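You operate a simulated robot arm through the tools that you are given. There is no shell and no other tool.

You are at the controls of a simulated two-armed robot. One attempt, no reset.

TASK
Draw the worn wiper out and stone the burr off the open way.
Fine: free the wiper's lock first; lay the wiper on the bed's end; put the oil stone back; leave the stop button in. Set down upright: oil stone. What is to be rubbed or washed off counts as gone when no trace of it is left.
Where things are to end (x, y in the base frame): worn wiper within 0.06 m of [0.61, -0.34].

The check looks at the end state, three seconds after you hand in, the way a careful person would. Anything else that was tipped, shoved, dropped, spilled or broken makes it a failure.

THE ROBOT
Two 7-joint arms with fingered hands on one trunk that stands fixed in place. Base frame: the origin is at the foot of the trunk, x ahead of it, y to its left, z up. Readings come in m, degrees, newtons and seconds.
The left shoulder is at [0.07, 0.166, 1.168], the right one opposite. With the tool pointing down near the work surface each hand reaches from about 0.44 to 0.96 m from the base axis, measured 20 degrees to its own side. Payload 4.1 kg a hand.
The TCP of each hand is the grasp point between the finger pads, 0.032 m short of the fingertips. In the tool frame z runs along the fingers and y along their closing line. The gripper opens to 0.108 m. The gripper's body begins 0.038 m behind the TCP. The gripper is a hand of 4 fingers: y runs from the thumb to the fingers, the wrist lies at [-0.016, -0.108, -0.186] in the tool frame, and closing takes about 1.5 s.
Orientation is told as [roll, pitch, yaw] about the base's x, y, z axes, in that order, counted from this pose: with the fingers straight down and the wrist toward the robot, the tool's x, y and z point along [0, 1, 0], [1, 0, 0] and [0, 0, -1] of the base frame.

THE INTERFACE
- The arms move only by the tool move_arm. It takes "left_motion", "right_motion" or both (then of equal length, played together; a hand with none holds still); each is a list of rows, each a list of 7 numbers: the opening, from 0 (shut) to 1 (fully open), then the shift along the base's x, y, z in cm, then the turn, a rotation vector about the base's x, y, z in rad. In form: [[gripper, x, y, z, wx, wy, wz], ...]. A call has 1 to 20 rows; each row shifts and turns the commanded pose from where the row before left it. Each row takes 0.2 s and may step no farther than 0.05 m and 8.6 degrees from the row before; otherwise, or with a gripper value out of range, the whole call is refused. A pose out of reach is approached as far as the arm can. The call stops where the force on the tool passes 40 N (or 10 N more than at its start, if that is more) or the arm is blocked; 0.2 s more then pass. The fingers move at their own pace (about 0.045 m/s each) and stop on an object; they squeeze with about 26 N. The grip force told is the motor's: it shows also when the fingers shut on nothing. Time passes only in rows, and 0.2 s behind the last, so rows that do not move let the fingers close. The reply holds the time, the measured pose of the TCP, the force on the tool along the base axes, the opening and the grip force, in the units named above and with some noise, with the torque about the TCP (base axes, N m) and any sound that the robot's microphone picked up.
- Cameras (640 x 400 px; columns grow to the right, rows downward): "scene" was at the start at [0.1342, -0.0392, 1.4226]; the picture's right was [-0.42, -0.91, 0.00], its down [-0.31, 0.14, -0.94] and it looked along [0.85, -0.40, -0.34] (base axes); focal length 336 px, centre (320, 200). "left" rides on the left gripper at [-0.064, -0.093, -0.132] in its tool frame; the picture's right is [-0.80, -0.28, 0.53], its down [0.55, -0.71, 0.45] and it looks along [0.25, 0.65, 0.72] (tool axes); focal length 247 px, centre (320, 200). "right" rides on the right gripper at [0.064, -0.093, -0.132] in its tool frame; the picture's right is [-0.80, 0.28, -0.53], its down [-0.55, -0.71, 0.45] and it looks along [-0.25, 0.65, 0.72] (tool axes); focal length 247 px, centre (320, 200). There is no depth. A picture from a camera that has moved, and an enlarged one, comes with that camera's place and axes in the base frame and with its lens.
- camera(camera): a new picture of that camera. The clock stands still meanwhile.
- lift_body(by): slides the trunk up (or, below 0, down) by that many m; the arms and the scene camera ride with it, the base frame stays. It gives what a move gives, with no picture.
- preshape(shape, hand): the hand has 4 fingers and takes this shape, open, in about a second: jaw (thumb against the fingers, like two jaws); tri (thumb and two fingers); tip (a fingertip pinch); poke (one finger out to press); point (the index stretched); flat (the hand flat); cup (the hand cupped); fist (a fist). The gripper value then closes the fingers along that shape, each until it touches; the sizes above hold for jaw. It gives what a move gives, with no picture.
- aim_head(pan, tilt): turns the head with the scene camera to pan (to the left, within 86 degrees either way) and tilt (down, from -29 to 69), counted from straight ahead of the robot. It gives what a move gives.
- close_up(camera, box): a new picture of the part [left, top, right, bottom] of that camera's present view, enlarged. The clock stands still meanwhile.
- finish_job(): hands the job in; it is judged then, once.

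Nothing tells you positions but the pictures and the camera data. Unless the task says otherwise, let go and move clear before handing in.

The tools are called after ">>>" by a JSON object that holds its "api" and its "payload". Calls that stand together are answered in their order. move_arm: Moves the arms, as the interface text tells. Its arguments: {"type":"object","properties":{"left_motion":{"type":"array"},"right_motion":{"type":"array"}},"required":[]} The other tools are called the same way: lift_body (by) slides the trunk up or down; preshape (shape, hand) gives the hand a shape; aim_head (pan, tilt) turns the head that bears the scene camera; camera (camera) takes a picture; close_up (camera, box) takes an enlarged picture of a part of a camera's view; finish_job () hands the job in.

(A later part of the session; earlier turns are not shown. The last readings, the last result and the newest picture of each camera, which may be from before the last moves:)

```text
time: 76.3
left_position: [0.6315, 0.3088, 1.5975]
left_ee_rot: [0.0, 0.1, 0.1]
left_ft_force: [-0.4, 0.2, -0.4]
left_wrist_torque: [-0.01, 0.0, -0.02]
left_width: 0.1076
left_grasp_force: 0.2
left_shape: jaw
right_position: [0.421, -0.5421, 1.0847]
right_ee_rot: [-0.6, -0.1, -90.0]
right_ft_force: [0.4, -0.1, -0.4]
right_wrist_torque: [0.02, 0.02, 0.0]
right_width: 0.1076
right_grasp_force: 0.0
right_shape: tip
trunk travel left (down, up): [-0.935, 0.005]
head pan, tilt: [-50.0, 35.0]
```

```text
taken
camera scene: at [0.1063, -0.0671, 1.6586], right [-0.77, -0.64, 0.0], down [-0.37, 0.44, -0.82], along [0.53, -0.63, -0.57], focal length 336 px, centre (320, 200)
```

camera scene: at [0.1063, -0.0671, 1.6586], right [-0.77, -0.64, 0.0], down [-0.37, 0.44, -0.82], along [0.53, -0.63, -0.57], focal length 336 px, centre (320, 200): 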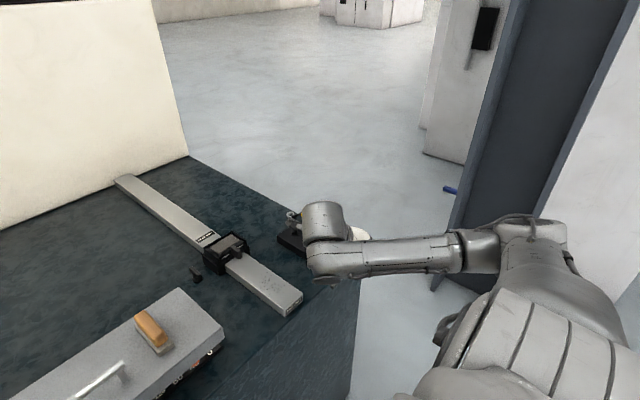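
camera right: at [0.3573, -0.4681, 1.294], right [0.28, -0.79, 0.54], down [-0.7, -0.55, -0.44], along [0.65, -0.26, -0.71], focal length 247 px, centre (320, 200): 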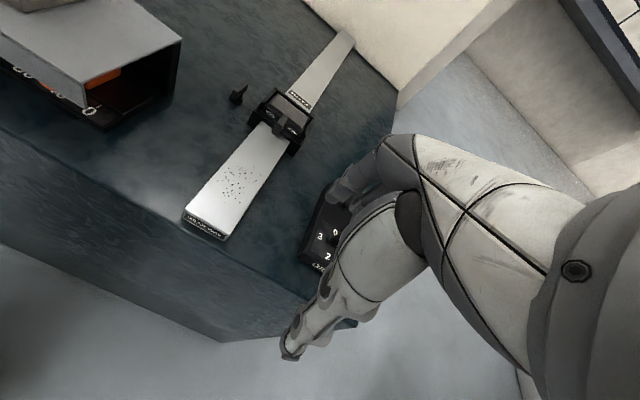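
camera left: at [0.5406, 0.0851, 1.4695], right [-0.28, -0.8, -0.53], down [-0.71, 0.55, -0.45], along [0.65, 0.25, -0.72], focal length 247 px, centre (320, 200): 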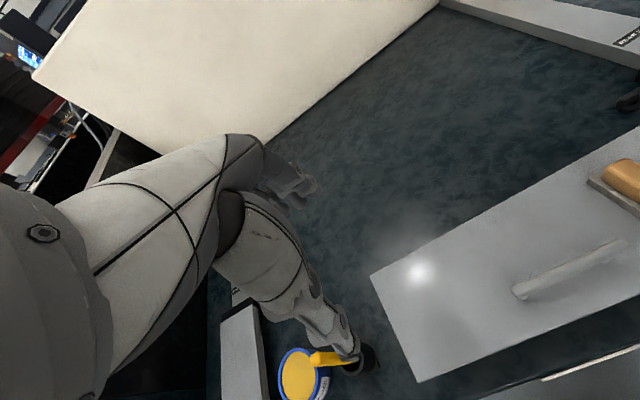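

Now the elbow is low with the hand at yaw -90. I'll extend toward the wiper tab, staying high.

>>> {"api": "move_arm", "payload": {"right_motion": [[1, 3.5, 1.14, 0.5, 0, 0, 0], [1, 3.5, 1.14, 0.5, 0, 0, 0], [1, 3.5, 1.14, 0.5, 0, 0, 0], [1, 3.5, 1.14, 0.5, 0, 0, 0], [1, 3.5, 1.14, 0.5, 0, 0, 0], [1, 3.5, 1.14, 0.5, 0, 0, 0], [1, 3.5, 1.14, 0.5, 0, 0, 0], [1, 3.5, 1.14, 0.5, 0, 0, 0], [1, 0, 0, 0, 0, 0, 0]]}}

>>> {"api": "aim_head", "payload": {"pan": -30, "tilt": 40}}

>>> {"api": "camera", "payload": {"camera": "scene"}}

>>> {"api": "camera", "payload": {"camera": "right"}}

```text
time: 78.3
left_position: [0.6316, 0.3087, 1.5962]
left_ee_rot: [0.0, -0.1, 0.1]
left_ft_force: [-0.5, -0.3, -0.2]
left_wrist_torque: [0.04, 0.01, 0.0]
left_width: 0.1079
left_grasp_force: 0.1
left_shape: jaw
right_position: [0.7014, -0.4519, 1.1224]
right_ee_rot: [-0.7, -0.2, -90.0]
right_ft_force: [0.5, -1.2, 0.5]
right_wrist_torque: [0.01, 0.01, 0.02]
right_width: 0.1077
right_grasp_force: 0.0
right_shape: tip
trunk travel left (down, up): [-0.935, 0.005]
head pan, tilt: [-50.0, 35.0]
```

```text
time: 79.1
left_position: [0.6326, 0.3095, 1.5958]
left_ee_rot: [0.0, 0.0, 0.1]
left_ft_force: [0.4, 0.3, -0.5]
left_wrist_torque: [0.01, -0.03, 0.02]
left_width: 0.1077
left_grasp_force: 0.1
left_shape: jaw
right_position: [0.701, -0.4531, 1.1216]
right_ee_rot: [-0.7, -0.1, -89.9]
right_ft_force: [-0.5, 0.0, 0.4]
right_wrist_torque: [0.01, 0.0, 0.05]
right_width: 0.1078
right_grasp_force: 0.0
right_shape: tip
trunk travel left (down, up): [-0.935, 0.005]
head pan, tilt: [-30.0, 40.0]
```

```text
taken
camera scene: at [0.1233, -0.0423, 1.651], right [-0.5, -0.87, 0.0], down [-0.56, 0.32, -0.77], along [0.66, -0.38, -0.64], focal length 336 px, centre (320, 200)
```

scene: 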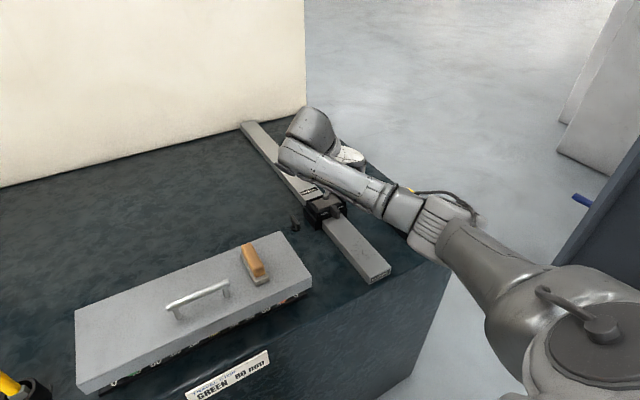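

```text
taken
camera right: at [0.7668, -0.3596, 1.2521], right [-0.79, -0.28, 0.54], down [-0.55, 0.7, -0.44], along [-0.26, -0.65, -0.71], focal length 247 px, centre (320, 200)
```

right: 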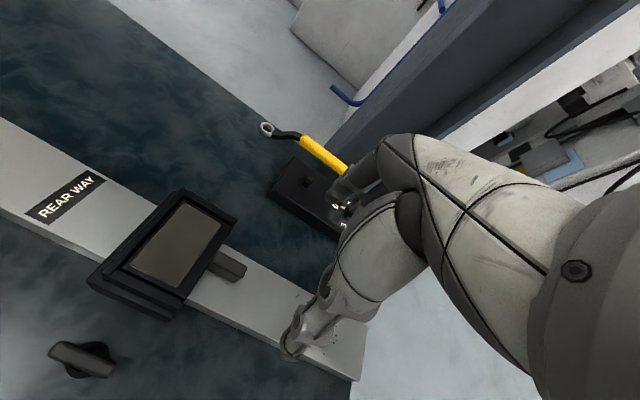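

The hand is in a good place, and the lock bar looks parallel to the way. I'll zoom in on the tab and lock from the hand camera.

>>> {"api": "close_up", "payload": {"camera": "right", "box": [80, 180, 360, 380]}}

>>> {"api": "close_up", "payload": {"camera": "scene", "box": [270, 180, 370, 250]}}

>>> {"api": "close_up", "payload": {"camera": "right", "box": [20, 320, 140, 400]}}

```text
2.00 times, centred on (220, 280) of right
camera zoom: at [0.7668, -0.3596, 1.2521], right [-0.79, -0.28, 0.54], down [-0.55, 0.7, -0.44], along [-0.26, -0.65, -0.71], focal length 494 px, centre (520, 40)
```

zoom: 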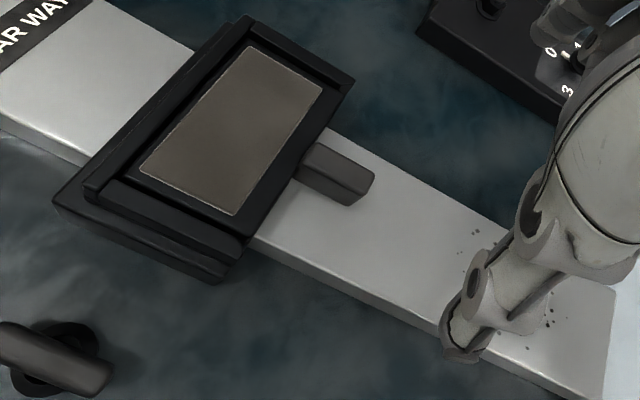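

```text
5.71 times, centred on (320, 215) of scene
camera zoom: at [0.1233, -0.0423, 1.651], right [-0.5, -0.87, 0.0], down [-0.56, 0.32, -0.77], along [0.66, -0.38, -0.64], focal length 1922 px, centre (320, 114)
```

zoom: 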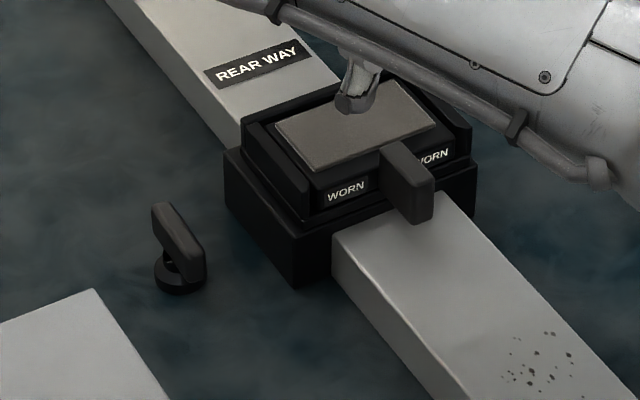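

```text
5.00 times, centred on (80, 360) of right
camera zoom: at [0.7668, -0.3596, 1.2521], right [-0.79, -0.28, 0.54], down [-0.55, 0.7, -0.44], along [-0.26, -0.65, -0.71], focal length 1235 px, centre (1520, -600)
```

zoom: 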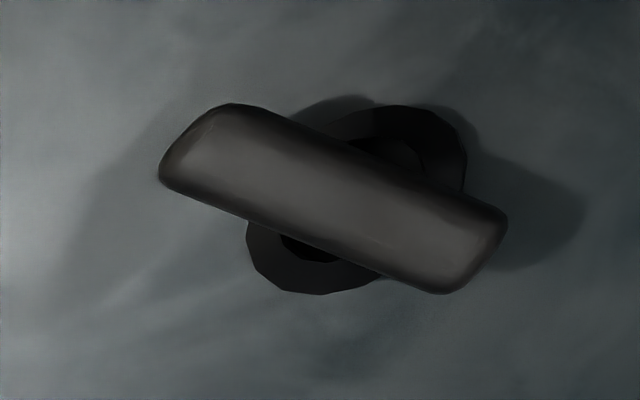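

The lock bar is along x within a degree or two, so the wiper is freed. The tab spans x 0.726–0.758 at y≈-0.450, and I'll bring the pinch down over it.

>>> {"api": "move_arm", "payload": {"right_motion": [[0.6, 1.8, 0.1, 0, 0, 0, 0], [0.6, 1.8, 0.1, -2, 0, 0, 0], [0.6, 0, 0, -4, 0, 0, 0], [0.6, 0, 0, -3, 0, 0, 0], [0.6, 0, 0, 0, 0, 0, 0]]}}

>>> {"api": "camera", "payload": {"camera": "right"}}

>>> {"api": "close_up", "payload": {"camera": "scene", "box": [270, 180, 370, 250]}}

```text
time: 80.3
left_position: [0.633, 0.3092, 1.5968]
left_ee_rot: [0.0, 0.0, 0.1]
left_ft_force: [-1.0, -0.6, 0.5]
left_wrist_torque: [0.01, 0.02, 0.0]
left_width: 0.1076
left_grasp_force: 0.1
left_shape: jaw
right_position: [0.7367, -0.4485, 1.0331]
right_ee_rot: [-0.7, -0.3, -89.9]
right_ft_force: [-1.4, 0.1, 0.2]
right_wrist_torque: [0.01, 0.03, 0.0]
right_width: 0.0652
right_grasp_force: 0.1
right_shape: tip
trunk travel left (down, up): [-0.935, 0.005]
head pan, tilt: [-30.0, 40.0]
```

```text
taken
camera right: at [0.8031, -0.3565, 1.1637], right [-0.79, -0.28, 0.54], down [-0.55, 0.7, -0.44], along [-0.26, -0.65, -0.71], focal length 247 px, centre (320, 200)
```

right: 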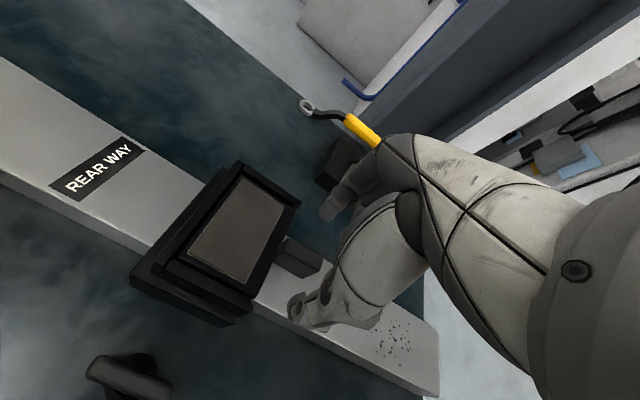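

```text
5.71 times, centred on (320, 215) of scene
camera zoom: at [0.1238, -0.0416, 1.651], right [-0.5, -0.87, 0.0], down [-0.56, 0.32, -0.77], along [0.66, -0.38, -0.64], focal length 1922 px, centre (320, 114)
```

zoom: 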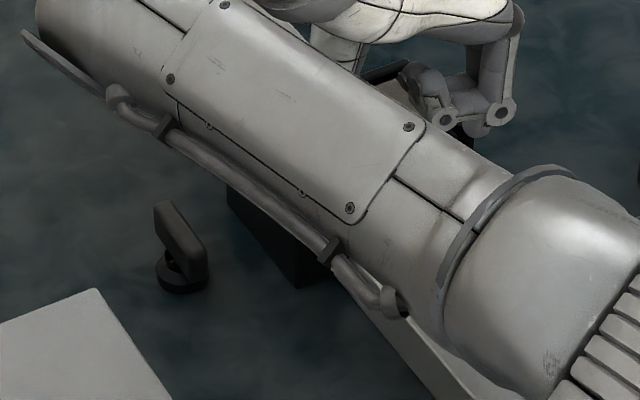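

The forearm blocks the head's view, so I'll judge from the hand camera.

>>> {"api": "close_up", "payload": {"camera": "right", "box": [200, 160, 400, 360]}}

```text
2.00 times, centred on (300, 260) of right
camera zoom: at [0.8031, -0.3565, 1.1637], right [-0.79, -0.28, 0.54], down [-0.55, 0.7, -0.44], along [-0.26, -0.65, -0.71], focal length 494 px, centre (360, 80)
```

zoom: 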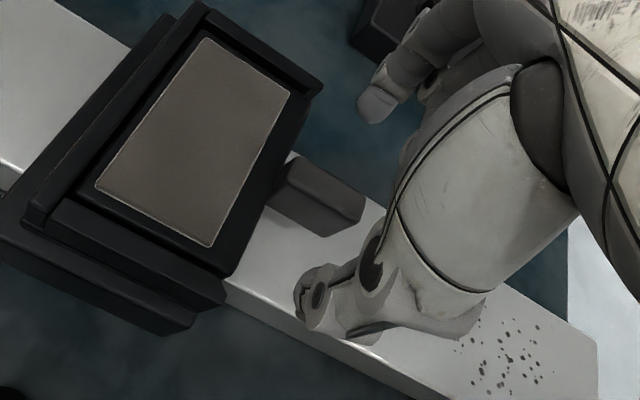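

The pinch axis falls on the middle of the tab. I'll descend the last 3 cm and close.

>>> {"api": "move_arm", "payload": {"right_motion": [[0.6, 0, -0.15, -1.7, 0, 0, 0], [0.6, 0, 0, -1.6, 0, 0, 0], [0.6, 0, 0, 0, 0, 0, 0]]}}

>>> {"api": "close_up", "payload": {"camera": "right", "box": [200, 160, 400, 360]}}

```text
time: 81.1
left_position: [0.632, 0.3089, 1.5965]
left_ee_rot: [0.0, -0.1, 0.1]
left_ft_force: [-0.3, 0.5, -0.5]
left_wrist_torque: [-0.01, 0.01, 0.0]
left_width: 0.1078
left_grasp_force: 0.0
left_shape: jaw
right_position: [0.7378, -0.4509, 1.001]
right_ee_rot: [-0.7, -0.2, -90.1]
right_ft_force: [0.5, 0.0, 0.4]
right_wrist_torque: [0.01, 0.02, 0.0]
right_width: 0.0651
right_grasp_force: 0.0
right_shape: tip
trunk travel left (down, up): [-0.935, 0.005]
head pan, tilt: [-30.0, 40.0]
```

```text
2.00 times, centred on (300, 260) of right
camera zoom: at [0.8021, -0.3584, 1.1305], right [-0.79, -0.28, 0.54], down [-0.55, 0.7, -0.44], along [-0.26, -0.65, -0.71], focal length 494 px, centre (360, 80)
```

zoom: 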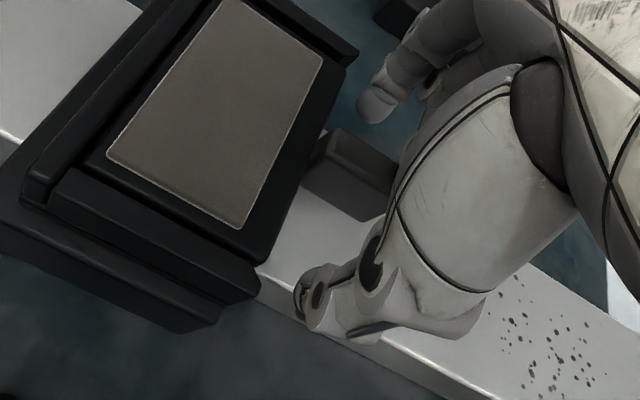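

>>> {"api": "move_arm", "payload": {"right_motion": [[0, 0, 0, 0, 0, 0, 0], [0, 0, 0, 0, 0, 0, 0], [0, 0, 0, 0, 0, 0, 0], [0, 0, 0, 0, 0, 0, 0], [0, 0, 0, 0, 0, 0, 0], [0, 0, 0, 0, 0, 0, 0]]}}

>>> {"api": "close_up", "payload": {"camera": "right", "box": [200, 160, 400, 360]}}

```text
time: 82.5
left_position: [0.6326, 0.3083, 1.5966]
left_ee_rot: [0.0, 0.1, 0.1]
left_ft_force: [0.7, 0.6, 0.0]
left_wrist_torque: [-0.01, -0.02, 0.01]
left_width: 0.1078
left_grasp_force: 0.0
left_shape: jaw
right_position: [0.7362, -0.4501, 0.9996]
right_ee_rot: [-0.6, -0.2, -90.0]
right_ft_force: [0.6, 1.0, -0.2]
right_wrist_torque: [-0.01, -0.03, 0.0]
right_width: 0.0086
right_grasp_force: 25.9
right_shape: tip
trunk travel left (down, up): [-0.935, 0.005]
head pan, tilt: [-30.0, 40.0]
```

```text
2.00 times, centred on (300, 260) of right
camera zoom: at [0.8023, -0.3585, 1.1304], right [-0.79, -0.28, 0.54], down [-0.55, 0.7, -0.44], along [-0.26, -0.65, -0.71], focal length 494 px, centre (360, 80)
```

zoom: 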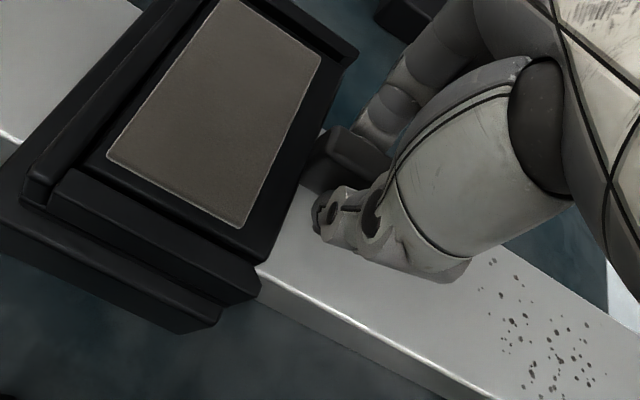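

The tab is gripped. I'll pull gently along -x and check the force.

>>> {"api": "move_arm", "payload": {"right_motion": [[0, -0.5, 0, 0, 0, 0, 0], [0, -1, 0, 0, 0, 0, 0], [0, -1, 0, 0, 0, 0, 0], [0, 0, 0, 0, 0, 0, 0]]}}

>>> {"api": "close_up", "payload": {"camera": "right", "box": [200, 160, 400, 360]}}

```text
time: 83.5
left_position: [0.6324, 0.3095, 1.5972]
left_ee_rot: [0.0, 0.1, 0.1]
left_ft_force: [-0.1, 0.4, 0.4]
left_wrist_torque: [-0.01, -0.01, 0.0]
left_width: 0.1077
left_grasp_force: 0.2
left_shape: jaw
right_position: [0.7119, -0.4511, 1.0012]
right_ee_rot: [-0.8, -0.1, -90.0]
right_ft_force: [-0.8, 0.2, 0.4]
right_wrist_torque: [-0.05, 0.0, -0.02]
right_width: 0.0085
right_grasp_force: 26.3
right_shape: tip
trunk travel left (down, up): [-0.935, 0.005]
head pan, tilt: [-30.0, 40.0]
```

```text
2.00 times, centred on (300, 260) of right
camera zoom: at [0.7765, -0.3587, 1.1307], right [-0.79, -0.28, 0.54], down [-0.55, 0.7, -0.44], along [-0.26, -0.65, -0.71], focal length 494 px, centre (360, 80)
```

zoom: 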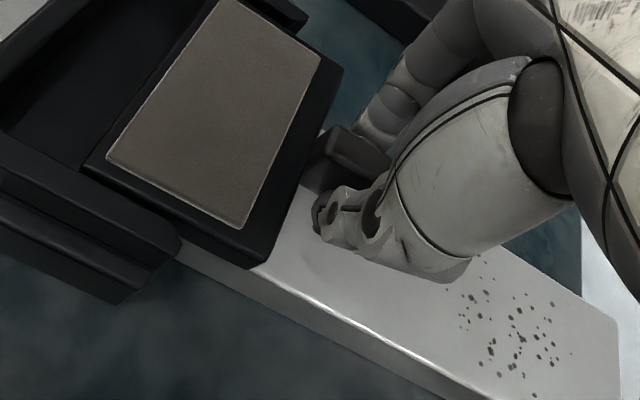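

The wiper slides out with almost no force. I'll continue pulling until it is clear of the holder.

>>> {"api": "move_arm", "payload": {"right_motion": [[0, -1.2, 0, 0, 0, 0, 0], [0, -1.5, 0, 0, 0, 0, 0], [0, -1.5, 0, 0, 0, 0, 0], [0, -1.5, 0, 0, 0, 0, 0], [0, -1.5, 0, 0, 0, 0, 0], [0, 0, 0, 0, 0, 0, 0]]}}

>>> {"api": "camera", "payload": {"camera": "right"}}

>>> {"api": "camera", "payload": {"camera": "scene"}}

```text
time: 84.9
left_position: [0.6325, 0.3095, 1.5963]
left_ee_rot: [0.1, 0.0, 0.1]
left_ft_force: [0.2, -0.3, -0.6]
left_wrist_torque: [-0.02, 0.01, -0.04]
left_width: 0.1074
left_grasp_force: 0.1
left_shape: jaw
right_position: [0.6403, -0.4533, 1.0012]
right_ee_rot: [-0.9, -0.3, -90.1]
right_ft_force: [-0.2, -0.4, 0.2]
right_wrist_torque: [-0.02, 0.08, 0.0]
right_width: 0.0086
right_grasp_force: 26.2
right_shape: tip
trunk travel left (down, up): [-0.935, 0.005]
head pan, tilt: [-30.0, 40.0]
```

```text
taken
camera right: at [0.706, -0.3601, 1.1311], right [-0.79, -0.28, 0.54], down [-0.55, 0.7, -0.44], along [-0.26, -0.65, -0.71], focal length 247 px, centre (320, 200)
```

right: 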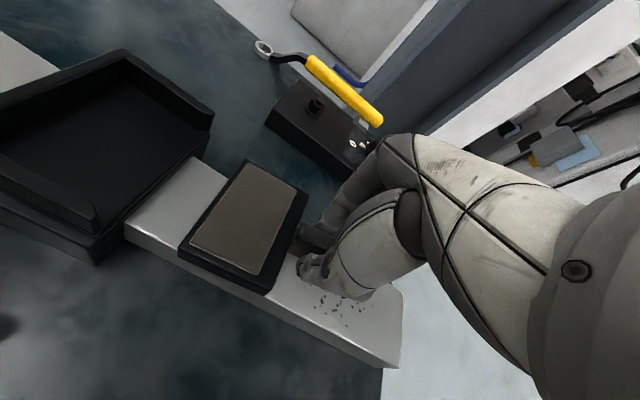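

```text
taken
camera scene: at [0.1243, -0.0422, 1.6509], right [-0.5, -0.87, 0.0], down [-0.56, 0.32, -0.77], along [0.66, -0.38, -0.64], focal length 336 px, centre (320, 200)
```

scene: 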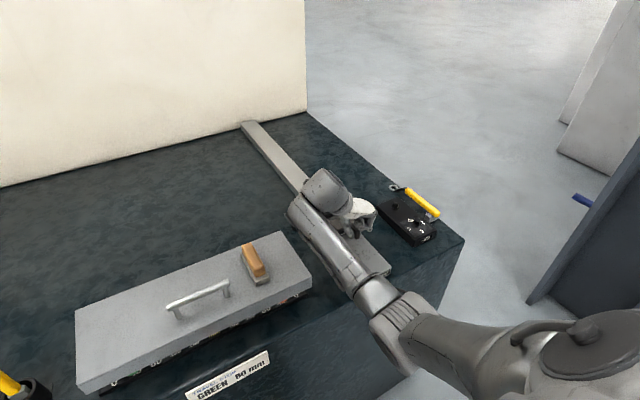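

The wiper is fully out and held level. I'll zoom in to measure its body relative to the fingers before carrying it.

>>> {"api": "close_up", "payload": {"camera": "right", "box": [160, 140, 420, 340]}}

>>> {"api": "close_up", "payload": {"camera": "scene", "box": [280, 160, 440, 270]}}

>>> {"api": "close_up", "payload": {"camera": "scene", "box": [260, 210, 360, 290]}}

```text
2.00 times, centred on (290, 240) of right
camera zoom: at [0.706, -0.3601, 1.1311], right [-0.79, -0.28, 0.54], down [-0.55, 0.7, -0.44], along [-0.26, -0.65, -0.71], focal length 494 px, centre (380, 120)
```

zoom: 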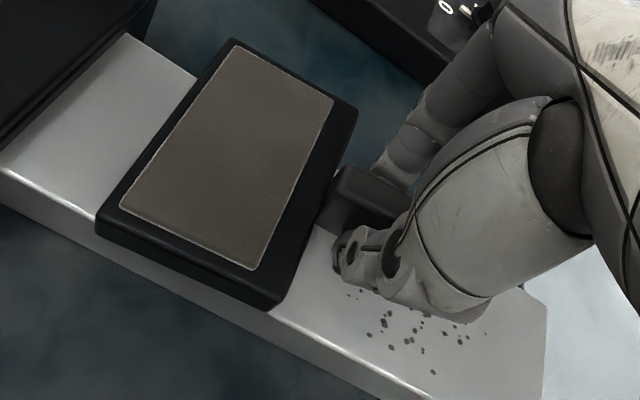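

```text
3.64 times, centred on (360, 215) of scene
camera zoom: at [0.1243, -0.0422, 1.6509], right [-0.5, -0.87, 0.0], down [-0.56, 0.32, -0.77], along [0.66, -0.38, -0.64], focal length 1223 px, centre (174, 146)
```

zoom: 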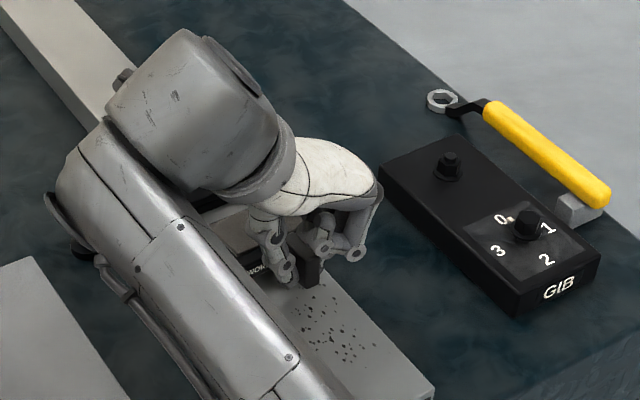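

```text
5.00 times, centred on (310, 250) of scene
camera zoom: at [0.1243, -0.0422, 1.6509], right [-0.5, -0.87, 0.0], down [-0.56, 0.32, -0.77], along [0.66, -0.38, -0.64], focal length 1682 px, centre (370, -50)
```

zoom: 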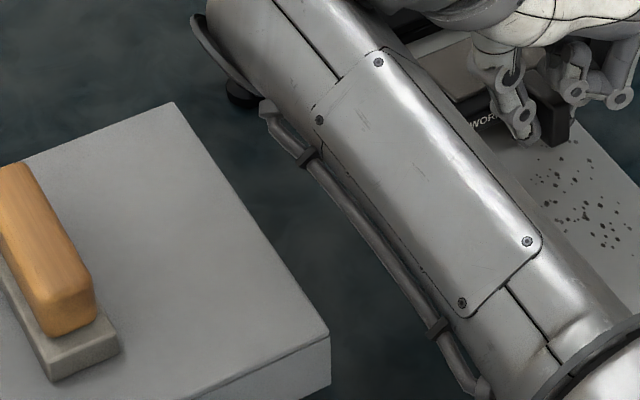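

The wiper body is about 5.5 × 8 cm, centred roughly 5 cm ahead of the grip. I'll lift it, carry it to the gap between the way and the cover, and check before lowering.

>>> {"api": "move_arm", "payload": {"right_motion": [[0, 0, 0, 1.5, 0, 0, 0], [0, 0, 0, 1.5, 0, 0, 0], [0, -2, 2.5, 0.5, 0, 0, 0], [0, -2, 2.5, 0, 0, 0, 0], [0, -2, 2.5, 0, 0, 0, 0], [0, -2, 2.5, 0, 0, 0, 0], [0, 0, 0, 0, 0, 0, 0]]}}

>>> {"api": "camera", "payload": {"camera": "right"}}

>>> {"api": "camera", "payload": {"camera": "scene"}}

>>> {"api": "camera", "payload": {"camera": "left"}}

```text
time: 86.5
left_position: [0.634, 0.3083, 1.5978]
left_ee_rot: [0.1, 0.0, 0.1]
left_ft_force: [0.7, 0.8, -0.1]
left_wrist_torque: [0.0, 0.0, -0.01]
left_width: 0.1075
left_grasp_force: 0.1
left_shape: jaw
right_position: [0.5611, -0.3514, 1.0352]
right_ee_rot: [-0.7, 0.0, -90.1]
right_ft_force: [0.3, 0.2, -2.1]
right_wrist_torque: [-0.03, 0.07, 0.0]
right_width: 0.0083
right_grasp_force: 26.1
right_shape: tip
trunk travel left (down, up): [-0.935, 0.005]
head pan, tilt: [-30.0, 40.0]
```

```text
taken
camera right: at [0.6254, -0.2599, 1.166], right [-0.79, -0.28, 0.54], down [-0.55, 0.71, -0.44], along [-0.26, -0.65, -0.71], focal length 247 px, centre (320, 200)
```

right: 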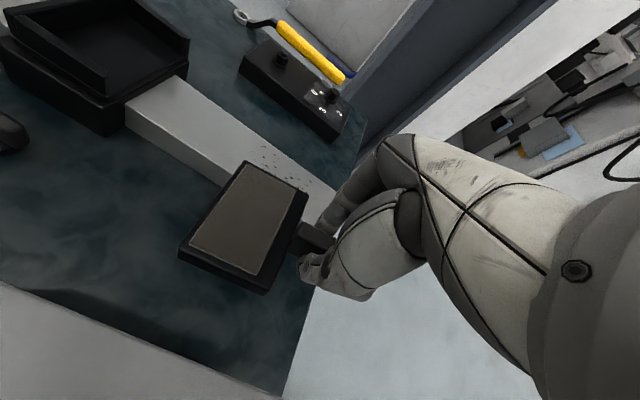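

```text
taken
camera scene: at [0.1239, -0.0424, 1.6509], right [-0.5, -0.87, 0.0], down [-0.56, 0.32, -0.77], along [0.66, -0.38, -0.64], focal length 336 px, centre (320, 200)
```

scene: 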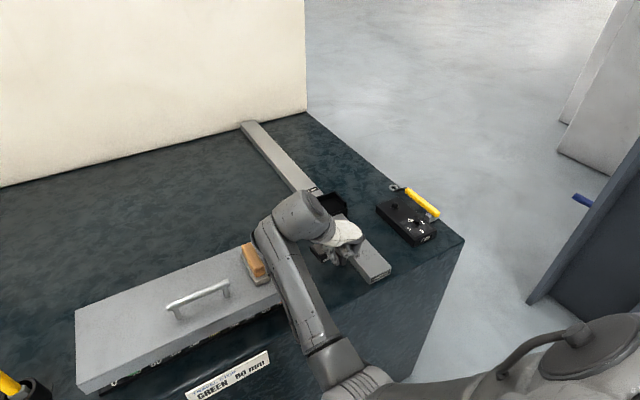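

```text
taken
camera left: at [0.5397, 0.2444, 1.7294], right [-0.28, -0.8, -0.53], down [-0.71, 0.55, -0.45], along [0.65, 0.25, -0.72], focal length 247 px, centre (320, 200)
```

left: 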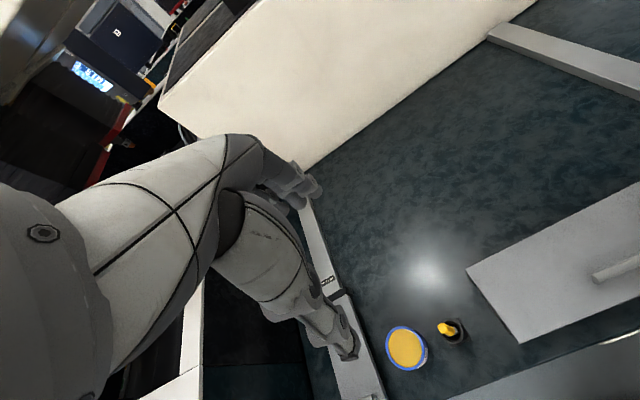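

The forearm passes near the stone, so I'll check that clearance before lowering.

>>> {"api": "close_up", "payload": {"camera": "scene", "box": [210, 180, 370, 290]}}

>>> {"api": "aim_head", "payload": {"pan": -15, "tilt": 50}}

>>> {"api": "camera", "payload": {"camera": "scene"}}

```text
3.64 times, centred on (290, 235) of scene
camera zoom: at [0.1239, -0.0424, 1.6509], right [-0.5, -0.87, 0.0], down [-0.56, 0.32, -0.77], along [0.66, -0.38, -0.64], focal length 1223 px, centre (429, 73)
```

zoom: 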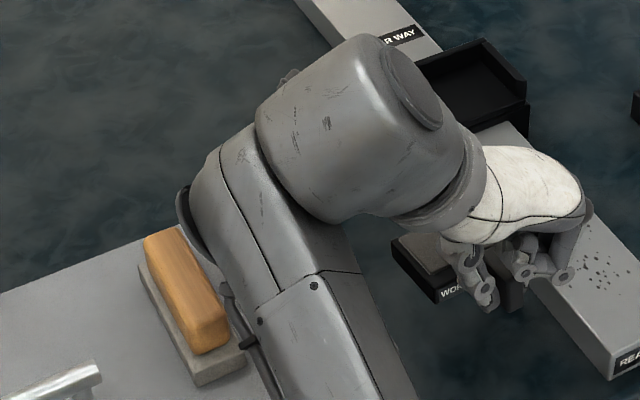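

```text
time: 87.3
left_position: [0.6333, 0.3089, 1.5968]
left_ee_rot: [0.0, 0.0, 0.1]
left_ft_force: [0.3, 0.8, -0.6]
left_wrist_torque: [0.0, 0.05, 0.02]
left_width: 0.1074
left_grasp_force: 0.0
left_shape: jaw
right_position: [0.5608, -0.3529, 1.0353]
right_ee_rot: [-0.8, -0.1, -90.0]
right_ft_force: [-0.2, -0.2, -1.5]
right_wrist_torque: [-0.03, 0.05, -0.02]
right_width: 0.0085
right_grasp_force: 26.2
right_shape: tip
trunk travel left (down, up): [-0.935, 0.005]
head pan, tilt: [-15.0, 50.0]
```

```text
taken
camera scene: at [0.1249, -0.0199, 1.6368], right [-0.26, -0.97, 0.0], down [-0.74, 0.2, -0.64], along [0.62, -0.17, -0.77], focal length 336 px, centre (320, 200)
```

scene: 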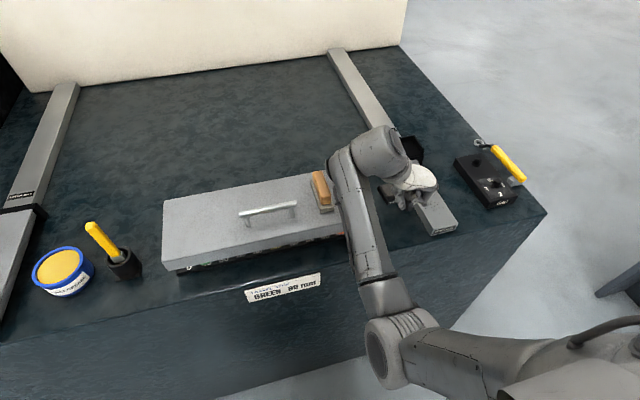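

Lowering here would leave only about 1–2 cm between the forearm and the stone. I'll turn the hand to yaw -60 first, which draws the wrist away from the stone, and re-aim so the wiper's body still lands near the target.

>>> {"api": "move_arm", "payload": {"right_motion": [[0, 0.1, -0.4, 0, 0, 0, 0.131], [0, 0.2, -0.4, 0, 0, 0, 0.131], [0, 0.2, -0.4, 0, 0, 0, 0.131], [0, 0.1, -0.5, 0, 0, 0, 0.131], [0, 0, 0, 0, 0, 0, 0]]}}

>>> {"api": "camera", "payload": {"camera": "scene"}}

>>> {"api": "camera", "payload": {"camera": "right"}}

```text
time: 88.5
left_position: [0.6325, 0.3085, 1.5961]
left_ee_rot: [0.0, 0.0, 0.1]
left_ft_force: [-0.1, 0.3, -0.5]
left_wrist_torque: [-0.03, 0.0, 0.02]
left_width: 0.1079
left_grasp_force: 0.0
left_shape: jaw
right_position: [0.5656, -0.3689, 1.0355]
right_ee_rot: [-0.7, -0.1, -59.9]
right_ft_force: [0.4, -0.1, -1.8]
right_wrist_torque: [-0.05, 0.05, 0.02]
right_width: 0.0085
right_grasp_force: 26.2
right_shape: tip
trunk travel left (down, up): [-0.935, 0.005]
head pan, tilt: [-15.0, 50.0]
```

```text
taken
camera scene: at [0.1247, -0.0194, 1.6368], right [-0.26, -0.97, 0.0], down [-0.74, 0.2, -0.64], along [0.62, -0.17, -0.77], focal length 336 px, centre (320, 200)
```

scene: 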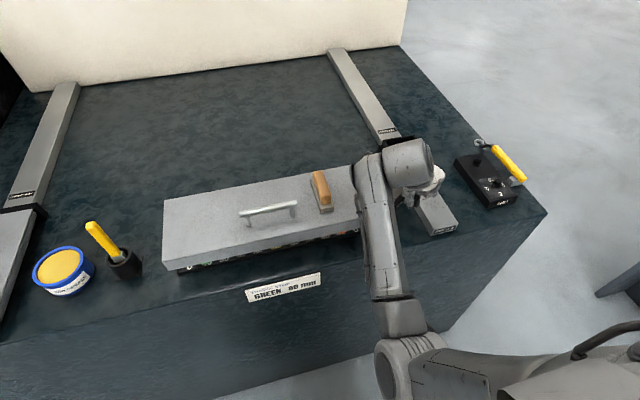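

```text
taken
camera right: at [0.5755, -0.2562, 1.1661], right [-0.54, -0.64, 0.54], down [-0.83, 0.33, -0.44], along [0.1, -0.69, -0.71], focal length 247 px, centre (320, 200)
```

right: 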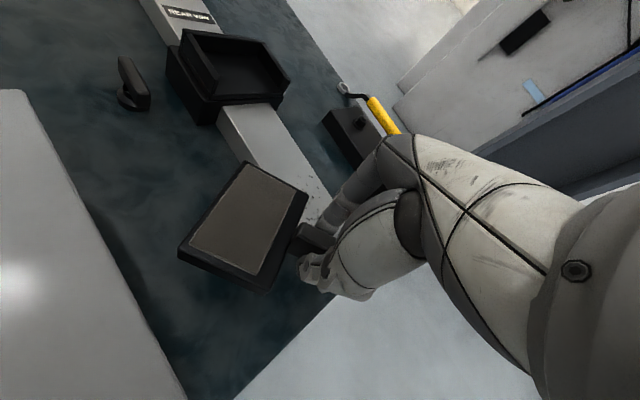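

The wiper now hangs centred at about [0.607, -0.345] with clearance on both sides. I'll lower it most of the way, then in small steps until I feel the bed.

>>> {"api": "move_arm", "payload": {"right_motion": [[0, 0, 0.5, -2, 0, 0, 0], [0, 0, 0, -2, 0, 0, 0], [0, 0, 0, -1.5, 0, 0, 0], [0, 0, 0, -1, 0, 0, 0], [0, 0, 0, 0, 0, 0, 0]]}}

>>> {"api": "camera", "payload": {"camera": "right"}}

>>> {"api": "camera", "payload": {"camera": "scene"}}

```text
time: 89.7
left_position: [0.6329, 0.3091, 1.5973]
left_ee_rot: [0.0, 0.0, 0.2]
left_ft_force: [-0.3, 0.4, -0.1]
left_wrist_torque: [0.01, 0.01, 0.02]
left_width: 0.1079
left_grasp_force: 0.1
left_shape: jaw
right_position: [0.5653, -0.3709, 0.9713]
right_ee_rot: [-1.0, -0.8, -60.1]
right_ft_force: [0.0, 0.7, -1.8]
right_wrist_torque: [-0.03, 0.08, -0.01]
right_width: 0.0085
right_grasp_force: 26.2
right_shape: tip
trunk travel left (down, up): [-0.935, 0.005]
head pan, tilt: [-15.0, 50.0]
```

```text
taken
camera right: at [0.5758, -0.2568, 1.1009], right [-0.55, -0.63, 0.55], down [-0.83, 0.33, -0.45], along [0.1, -0.7, -0.7], focal length 247 px, centre (320, 200)
```

right: 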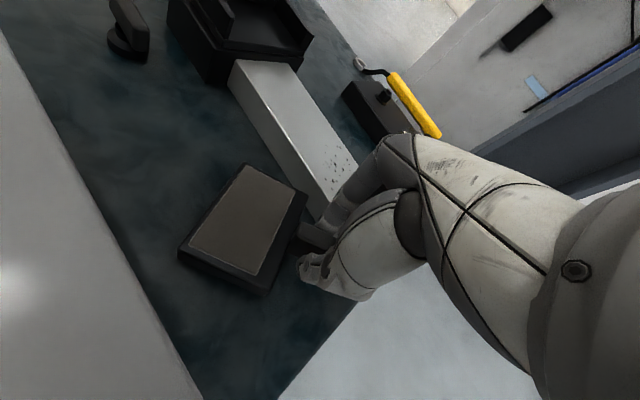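

```text
taken
camera scene: at [0.1246, -0.0192, 1.6368], right [-0.26, -0.97, 0.0], down [-0.74, 0.2, -0.64], along [0.62, -0.17, -0.77], focal length 336 px, centre (320, 200)
```

scene: 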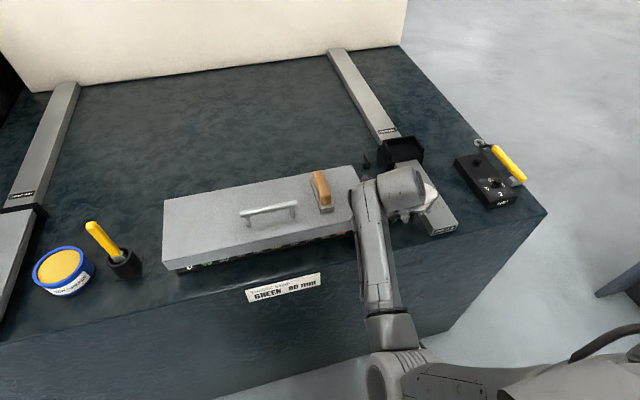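

The measured y is about 7 mm off from what I commanded, so the arm may be touching something. I'll check the forearm against the bed edge and cover.

>>> {"api": "aim_head", "payload": {"pan": -22, "tilt": 62}}

>>> {"api": "camera", "payload": {"camera": "scene"}}

>>> {"api": "close_up", "payload": {"camera": "scene", "box": [260, 60, 460, 260]}}

```text
time: 90.4
left_position: [0.6329, 0.3097, 1.5969]
left_ee_rot: [0.0, 0.0, 0.0]
left_ft_force: [-0.5, 0.0, 0.5]
left_wrist_torque: [-0.02, -0.01, -0.01]
left_width: 0.1075
left_grasp_force: 0.0
left_shape: jaw
right_position: [0.5657, -0.3715, 0.9711]
right_ee_rot: [-1.1, -0.8, -60.2]
right_ft_force: [-0.5, 0.1, -1.6]
right_wrist_torque: [-0.02, 0.07, 0.04]
right_width: 0.0085
right_grasp_force: 25.8
right_shape: tip
trunk travel left (down, up): [-0.935, 0.005]
head pan, tilt: [-22.0, 62.0]
```

```text
taken
camera scene: at [0.1099, -0.0236, 1.622], right [-0.37, -0.93, 0.0], down [-0.82, 0.33, -0.47], along [0.44, -0.18, -0.88], focal length 336 px, centre (320, 200)
```

scene: 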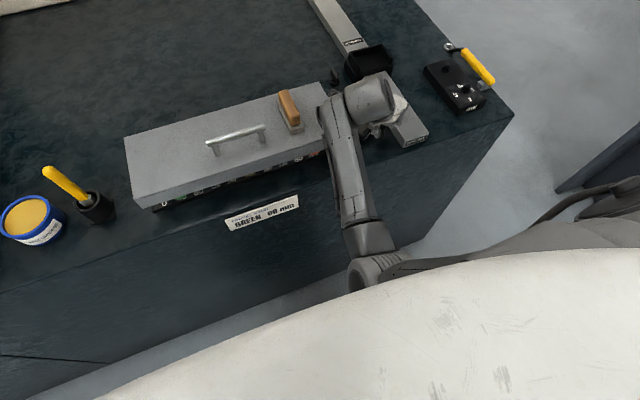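

```text
2.00 times, centred on (360, 160) of scene
camera zoom: at [0.1099, -0.0236, 1.622], right [-0.37, -0.93, 0.0], down [-0.82, 0.33, -0.47], along [0.44, -0.18, -0.88], focal length 673 px, centre (240, 280)
```

zoom: 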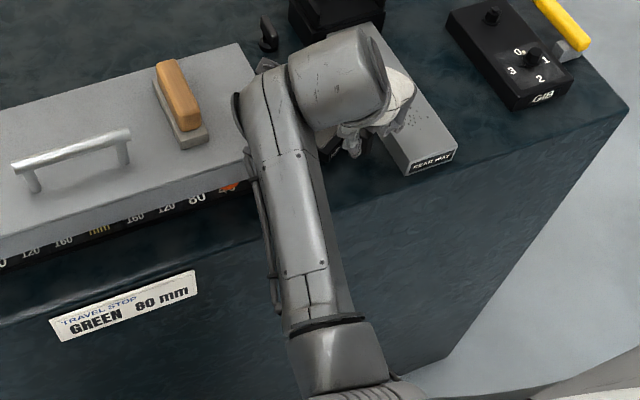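

No contact is visible, so the arm is probably just near a joint limit. I'll lower the trunk in small steps instead, so the arm posture stays fixed, and watch the vertical force.

>>> {"api": "lift_body", "payload": {"by": -0.008}}

>>> {"api": "lift_body", "payload": {"by": -0.004}}

>>> {"api": "close_up", "payload": {"camera": "right", "box": [140, 140, 400, 320]}}

```text
time: 91.0
left_position: [0.6336, 0.3083, 1.5882]
left_ee_rot: [0.0, 0.0, 0.2]
left_ft_force: [0.4, -0.8, 0.1]
left_wrist_torque: [-0.03, -0.02, 0.0]
left_width: 0.1074
left_grasp_force: 0.0
left_shape: jaw
right_position: [0.5655, -0.3717, 0.9637]
right_ee_rot: [-1.0, -0.7, -60.2]
right_ft_force: [-0.6, 0.1, -1.3]
right_wrist_torque: [-0.02, 0.02, 0.04]
right_width: 0.0086
right_grasp_force: 25.6
right_shape: tip
trunk travel left (down, up): [-0.927, 0.013]
head pan, tilt: [-22.0, 62.0]
```

```text
time: 91.5
left_position: [0.6329, 0.3093, 1.5845]
left_ee_rot: [0.0, 0.0, 0.1]
left_ft_force: [0.7, -0.5, -0.1]
left_wrist_torque: [-0.02, 0.0, -0.02]
left_width: 0.1076
left_grasp_force: 0.0
left_shape: jaw
right_position: [0.5653, -0.3716, 0.9589]
right_ee_rot: [-1.2, -0.8, -60.2]
right_ft_force: [-0.4, 0.3, -1.6]
right_wrist_torque: [-0.01, 0.07, 0.0]
right_width: 0.0083
right_grasp_force: 26.4
right_shape: tip
trunk travel left (down, up): [-0.923, 0.017]
head pan, tilt: [-22.0, 62.0]
```

```text
2.22 times, centred on (270, 230) of right
camera zoom: at [0.5757, -0.2567, 1.0883], right [-0.55, -0.63, 0.55], down [-0.83, 0.33, -0.45], along [0.1, -0.7, -0.7], focal length 549 px, centre (431, 133)
```

zoom: 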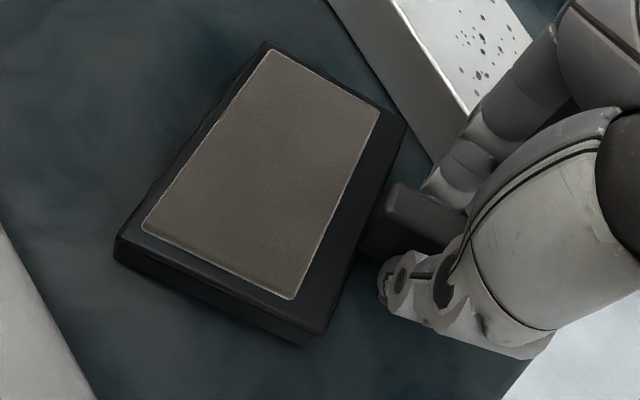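

Still hanging (the wiper weighs about 1.6 N). I'll continue in 4 mm steps.

>>> {"api": "lift_body", "payload": {"by": -0.004}}

>>> {"api": "lift_body", "payload": {"by": -0.003}}

```text
time: 92.1
left_position: [0.6325, 0.3098, 1.5804]
left_ee_rot: [0.1, 0.0, 0.1]
left_ft_force: [0.0, -0.1, -0.5]
left_wrist_torque: [0.02, -0.01, 0.0]
left_width: 0.1076
left_grasp_force: 0.0
left_shape: jaw
right_position: [0.5656, -0.3716, 0.9556]
right_ee_rot: [-1.2, -0.7, -60.2]
right_ft_force: [0.6, -0.1, -1.0]
right_wrist_torque: [-0.04, 0.0, 0.02]
right_width: 0.0087
right_grasp_force: 26.3
right_shape: tip
trunk travel left (down, up): [-0.919, 0.021]
head pan, tilt: [-22.0, 62.0]
```

```text
time: 92.6
left_position: [0.6322, 0.3091, 1.5786]
left_ee_rot: [-0.1, 0.1, 0.1]
left_ft_force: [0.2, -0.1, 0.3]
left_wrist_torque: [0.02, 0.01, -0.01]
left_width: 0.1076
left_grasp_force: 0.0
left_shape: jaw
right_position: [0.5649, -0.3702, 0.9545]
right_ee_rot: [-1.1, -0.9, -60.2]
right_ft_force: [-1.3, 0.4, 5.5]
right_wrist_torque: [0.1, 0.02, -0.01]
right_width: 0.0087
right_grasp_force: 26.1
right_shape: tip
trunk travel left (down, up): [-0.916, 0.024]
head pan, tilt: [-22.0, 62.0]
```

Contact: the vertical force went from -1 to +5.5 N. I'll look before releasing.

>>> {"api": "close_up", "payload": {"camera": "right", "box": [140, 140, 400, 320]}}

>>> {"api": "lift_body", "payload": {"by": -0.001}}

```text
2.22 times, centred on (270, 230) of right
camera zoom: at [0.575, -0.2564, 1.0825], right [-0.55, -0.63, 0.55], down [-0.83, 0.33, -0.45], along [0.1, -0.7, -0.7], focal length 549 px, centre (431, 133)
```

zoom: 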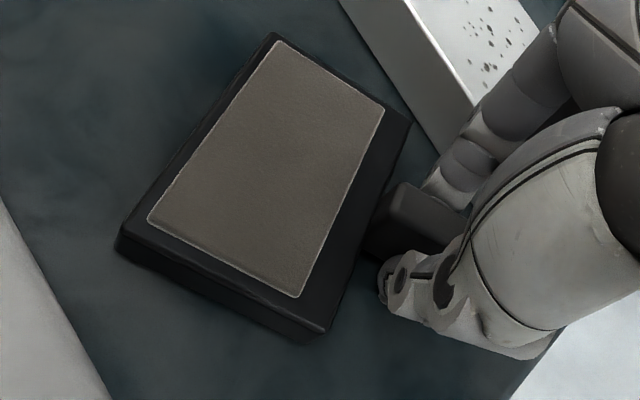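

```text
time: 93.1
left_position: [0.6305, 0.3096, 1.5781]
left_ee_rot: [-0.1, -0.2, 0.0]
left_ft_force: [-0.4, 0.3, 0.2]
left_wrist_torque: [-0.01, 0.0, -0.01]
left_width: 0.1077
left_grasp_force: 0.1
left_shape: jaw
right_position: [0.566, -0.3716, 0.9534]
right_ee_rot: [-1.0, -1.0, -60.3]
right_ft_force: [-1.0, -1.4, 11.5]
right_wrist_torque: [0.12, 0.05, 0.0]
right_width: 0.0089
right_grasp_force: 26.4
right_shape: tip
trunk travel left (down, up): [-0.915, 0.025]
head pan, tilt: [-22.0, 62.0]
```

The wiper is seated on the bed. I'll open only a little, because the way is close to the index finger, and then lift.

>>> {"api": "move_arm", "payload": {"right_motion": [[0.25, 0, 0, 0, 0, 0, 0], [0.25, 0, 0, 0, 0, 0, 0], [0.25, 0, 0, 0, 0, 0, 0]]}}

>>> {"api": "close_up", "payload": {"camera": "right", "box": [140, 140, 400, 320]}}

```text
time: 93.9
left_position: [0.6331, 0.3103, 1.5771]
left_ee_rot: [0.0, -0.1, 0.0]
left_ft_force: [0.5, -0.2, 0.4]
left_wrist_torque: [0.0, 0.02, -0.01]
left_width: 0.1075
left_grasp_force: 0.1
left_shape: jaw
right_position: [0.5658, -0.3709, 0.9529]
right_ee_rot: [-1.1, -0.9, -60.1]
right_ft_force: [1.3, -0.6, 7.9]
right_wrist_torque: [0.02, -0.04, 0.03]
right_width: 0.0267
right_grasp_force: 0.1
right_shape: tip
trunk travel left (down, up): [-0.915, 0.025]
head pan, tilt: [-22.0, 62.0]
```

```text
2.22 times, centred on (270, 230) of right
camera zoom: at [0.5752, -0.2562, 1.0817], right [-0.55, -0.63, 0.55], down [-0.83, 0.33, -0.45], along [0.1, -0.7, -0.7], focal length 549 px, centre (431, 133)
```

zoom: 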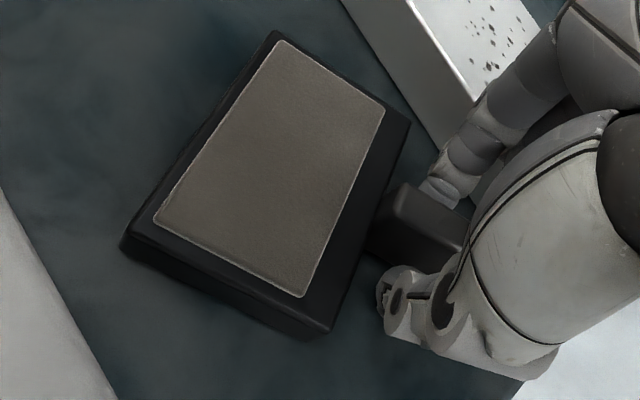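

Released. A fingertip is still pressing on the bed, so I'll raise the trunk slightly, centre the fingers around the tab, and then lift clear.

>>> {"api": "lift_body", "payload": {"by": 0.003}}

>>> {"api": "move_arm", "payload": {"right_motion": [[0.32, 0.15, -0.26, 0, 0, 0, 0], [0.32, 0, 0, 0, 0, 0, 0]]}}

>>> {"api": "close_up", "payload": {"camera": "right", "box": [140, 140, 400, 320]}}

```text
time: 94.4
left_position: [0.6317, 0.3091, 1.5791]
left_ee_rot: [0.0, 0.0, 0.1]
left_ft_force: [-0.9, -0.2, -0.3]
left_wrist_torque: [0.03, 0.02, -0.01]
left_width: 0.1077
left_grasp_force: 0.1
left_shape: jaw
right_position: [0.5645, -0.3714, 0.9552]
right_ee_rot: [-1.1, -0.8, -60.2]
right_ft_force: [-0.5, -0.2, 0.8]
right_wrist_torque: [0.02, 0.01, 0.0]
right_width: 0.027
right_grasp_force: 0.1
right_shape: tip
trunk travel left (down, up): [-0.918, 0.022]
head pan, tilt: [-22.0, 62.0]
```

```text
time: 95.0
left_position: [0.6312, 0.3102, 1.5803]
left_ee_rot: [0.0, 0.0, 0.1]
left_ft_force: [-0.1, 0.2, 0.4]
left_wrist_torque: [0.02, 0.0, 0.0]
left_width: 0.1076
left_grasp_force: 0.1
left_shape: jaw
right_position: [0.5645, -0.3756, 0.9536]
right_ee_rot: [-1.5, -0.7, -60.3]
right_ft_force: [1.3, 2.3, 11.0]
right_wrist_torque: [0.37, 0.11, -0.08]
right_width: 0.0354
right_grasp_force: 0.0
right_shape: tip
trunk travel left (down, up): [-0.918, 0.022]
head pan, tilt: [-22.0, 62.0]
```

```text
2.22 times, centred on (270, 230) of right
camera zoom: at [0.5742, -0.2601, 1.082], right [-0.55, -0.63, 0.56], down [-0.83, 0.33, -0.44], along [0.1, -0.7, -0.7], focal length 549 px, centre (431, 133)
```

zoom: 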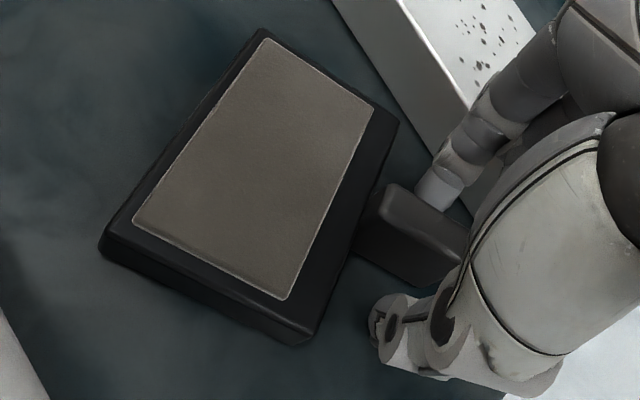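

>>> {"api": "lift_body", "payload": {"by": 0.02}}

>>> {"api": "close_up", "payload": {"camera": "right", "box": [140, 140, 400, 320]}}

```text
time: 95.7
left_position: [0.6311, 0.309, 1.601]
left_ee_rot: [0.1, 0.0, 0.2]
left_ft_force: [-0.4, -0.2, -0.1]
left_wrist_torque: [0.0, 0.02, 0.01]
left_width: 0.1079
left_grasp_force: 0.0
left_shape: jaw
right_position: [0.5643, -0.3773, 0.9728]
right_ee_rot: [-1.3, -0.9, -60.3]
right_ft_force: [0.1, -0.2, 0.6]
right_wrist_torque: [-0.02, 0.01, 0.01]
right_width: 0.0347
right_grasp_force: 0.0
right_shape: tip
trunk travel left (down, up): [-0.938, 0.002]
head pan, tilt: [-22.0, 62.0]
```

```text
2.22 times, centred on (270, 230) of right
camera zoom: at [0.5749, -0.261, 1.1024], right [-0.55, -0.63, 0.55], down [-0.83, 0.33, -0.45], along [0.1, -0.7, -0.7], focal length 549 px, centre (431, 133)
```

zoom: 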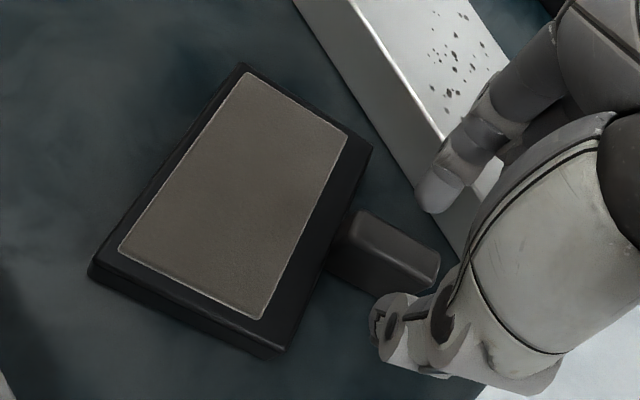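

The wiper stayed down. I'll lift the hand clear.

>>> {"api": "move_arm", "payload": {"right_motion": [[0.32, 0, 0, 2, 0, 0, 0], [0.32, 0, 0, 3, 0, 0, 0], [0.32, 0, 0, 4, 0, 0, 0], [0.32, 0, 0, 4, 0, 0, 0], [0.32, 0, -2, 3, 0, 0, 0], [0.32, 0, 0, 0, 0, 0, 0]]}}

>>> {"api": "camera", "payload": {"camera": "right"}}

>>> {"api": "aim_head", "payload": {"pan": -28, "tilt": 42}}

>>> {"api": "camera", "payload": {"camera": "scene"}}

```text
time: 97.1
left_position: [0.632, 0.3085, 1.6012]
left_ee_rot: [0.0, 0.1, 0.1]
left_ft_force: [-0.6, 0.0, -0.1]
left_wrist_torque: [-0.02, 0.02, 0.04]
left_width: 0.1077
left_grasp_force: 0.0
left_shape: jaw
right_position: [0.5698, -0.3852, 1.1366]
right_ee_rot: [-0.6, -0.1, -60.0]
right_ft_force: [0.2, -0.4, 0.0]
right_wrist_torque: [0.0, 0.04, -0.03]
right_width: 0.0346
right_grasp_force: 0.1
right_shape: tip
trunk travel left (down, up): [-0.938, 0.002]
head pan, tilt: [-22.0, 62.0]
```

```text
taken
camera right: at [0.579, -0.2726, 1.2663], right [-0.55, -0.64, 0.54], down [-0.83, 0.33, -0.44], along [0.1, -0.69, -0.71], focal length 247 px, centre (320, 200)
```

right: 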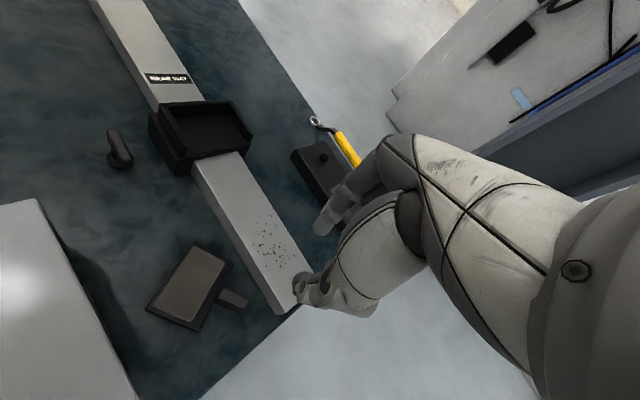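

```text
time: 97.9
left_position: [0.6319, 0.3092, 1.5998]
left_ee_rot: [0.1, -0.1, 0.1]
left_ft_force: [0.3, -0.2, -0.4]
left_wrist_torque: [0.03, 0.01, 0.0]
left_width: 0.1076
left_grasp_force: 0.1
left_shape: jaw
right_position: [0.5679, -0.3867, 1.1351]
right_ee_rot: [-0.7, -0.1, -59.9]
right_ft_force: [0.4, -0.2, 0.0]
right_wrist_torque: [-0.02, 0.03, -0.03]
right_width: 0.0344
right_grasp_force: 0.1
right_shape: tip
trunk travel left (down, up): [-0.938, 0.002]
head pan, tilt: [-28.0, 42.0]
```

```text
taken
camera scene: at [0.1237, -0.0386, 1.651], right [-0.47, -0.88, 0.0], down [-0.59, 0.31, -0.74], along [0.66, -0.35, -0.67], focal length 336 px, centre (320, 200)
```

scene: 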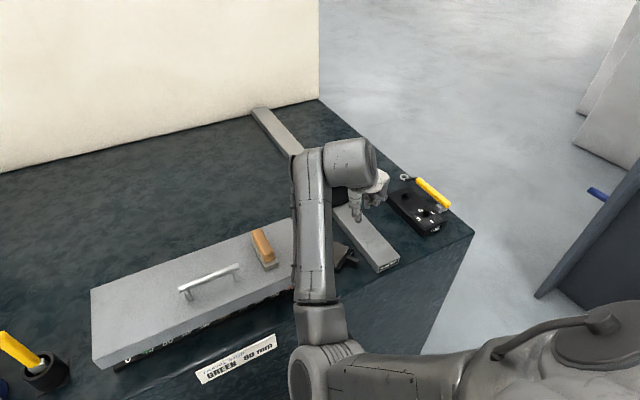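

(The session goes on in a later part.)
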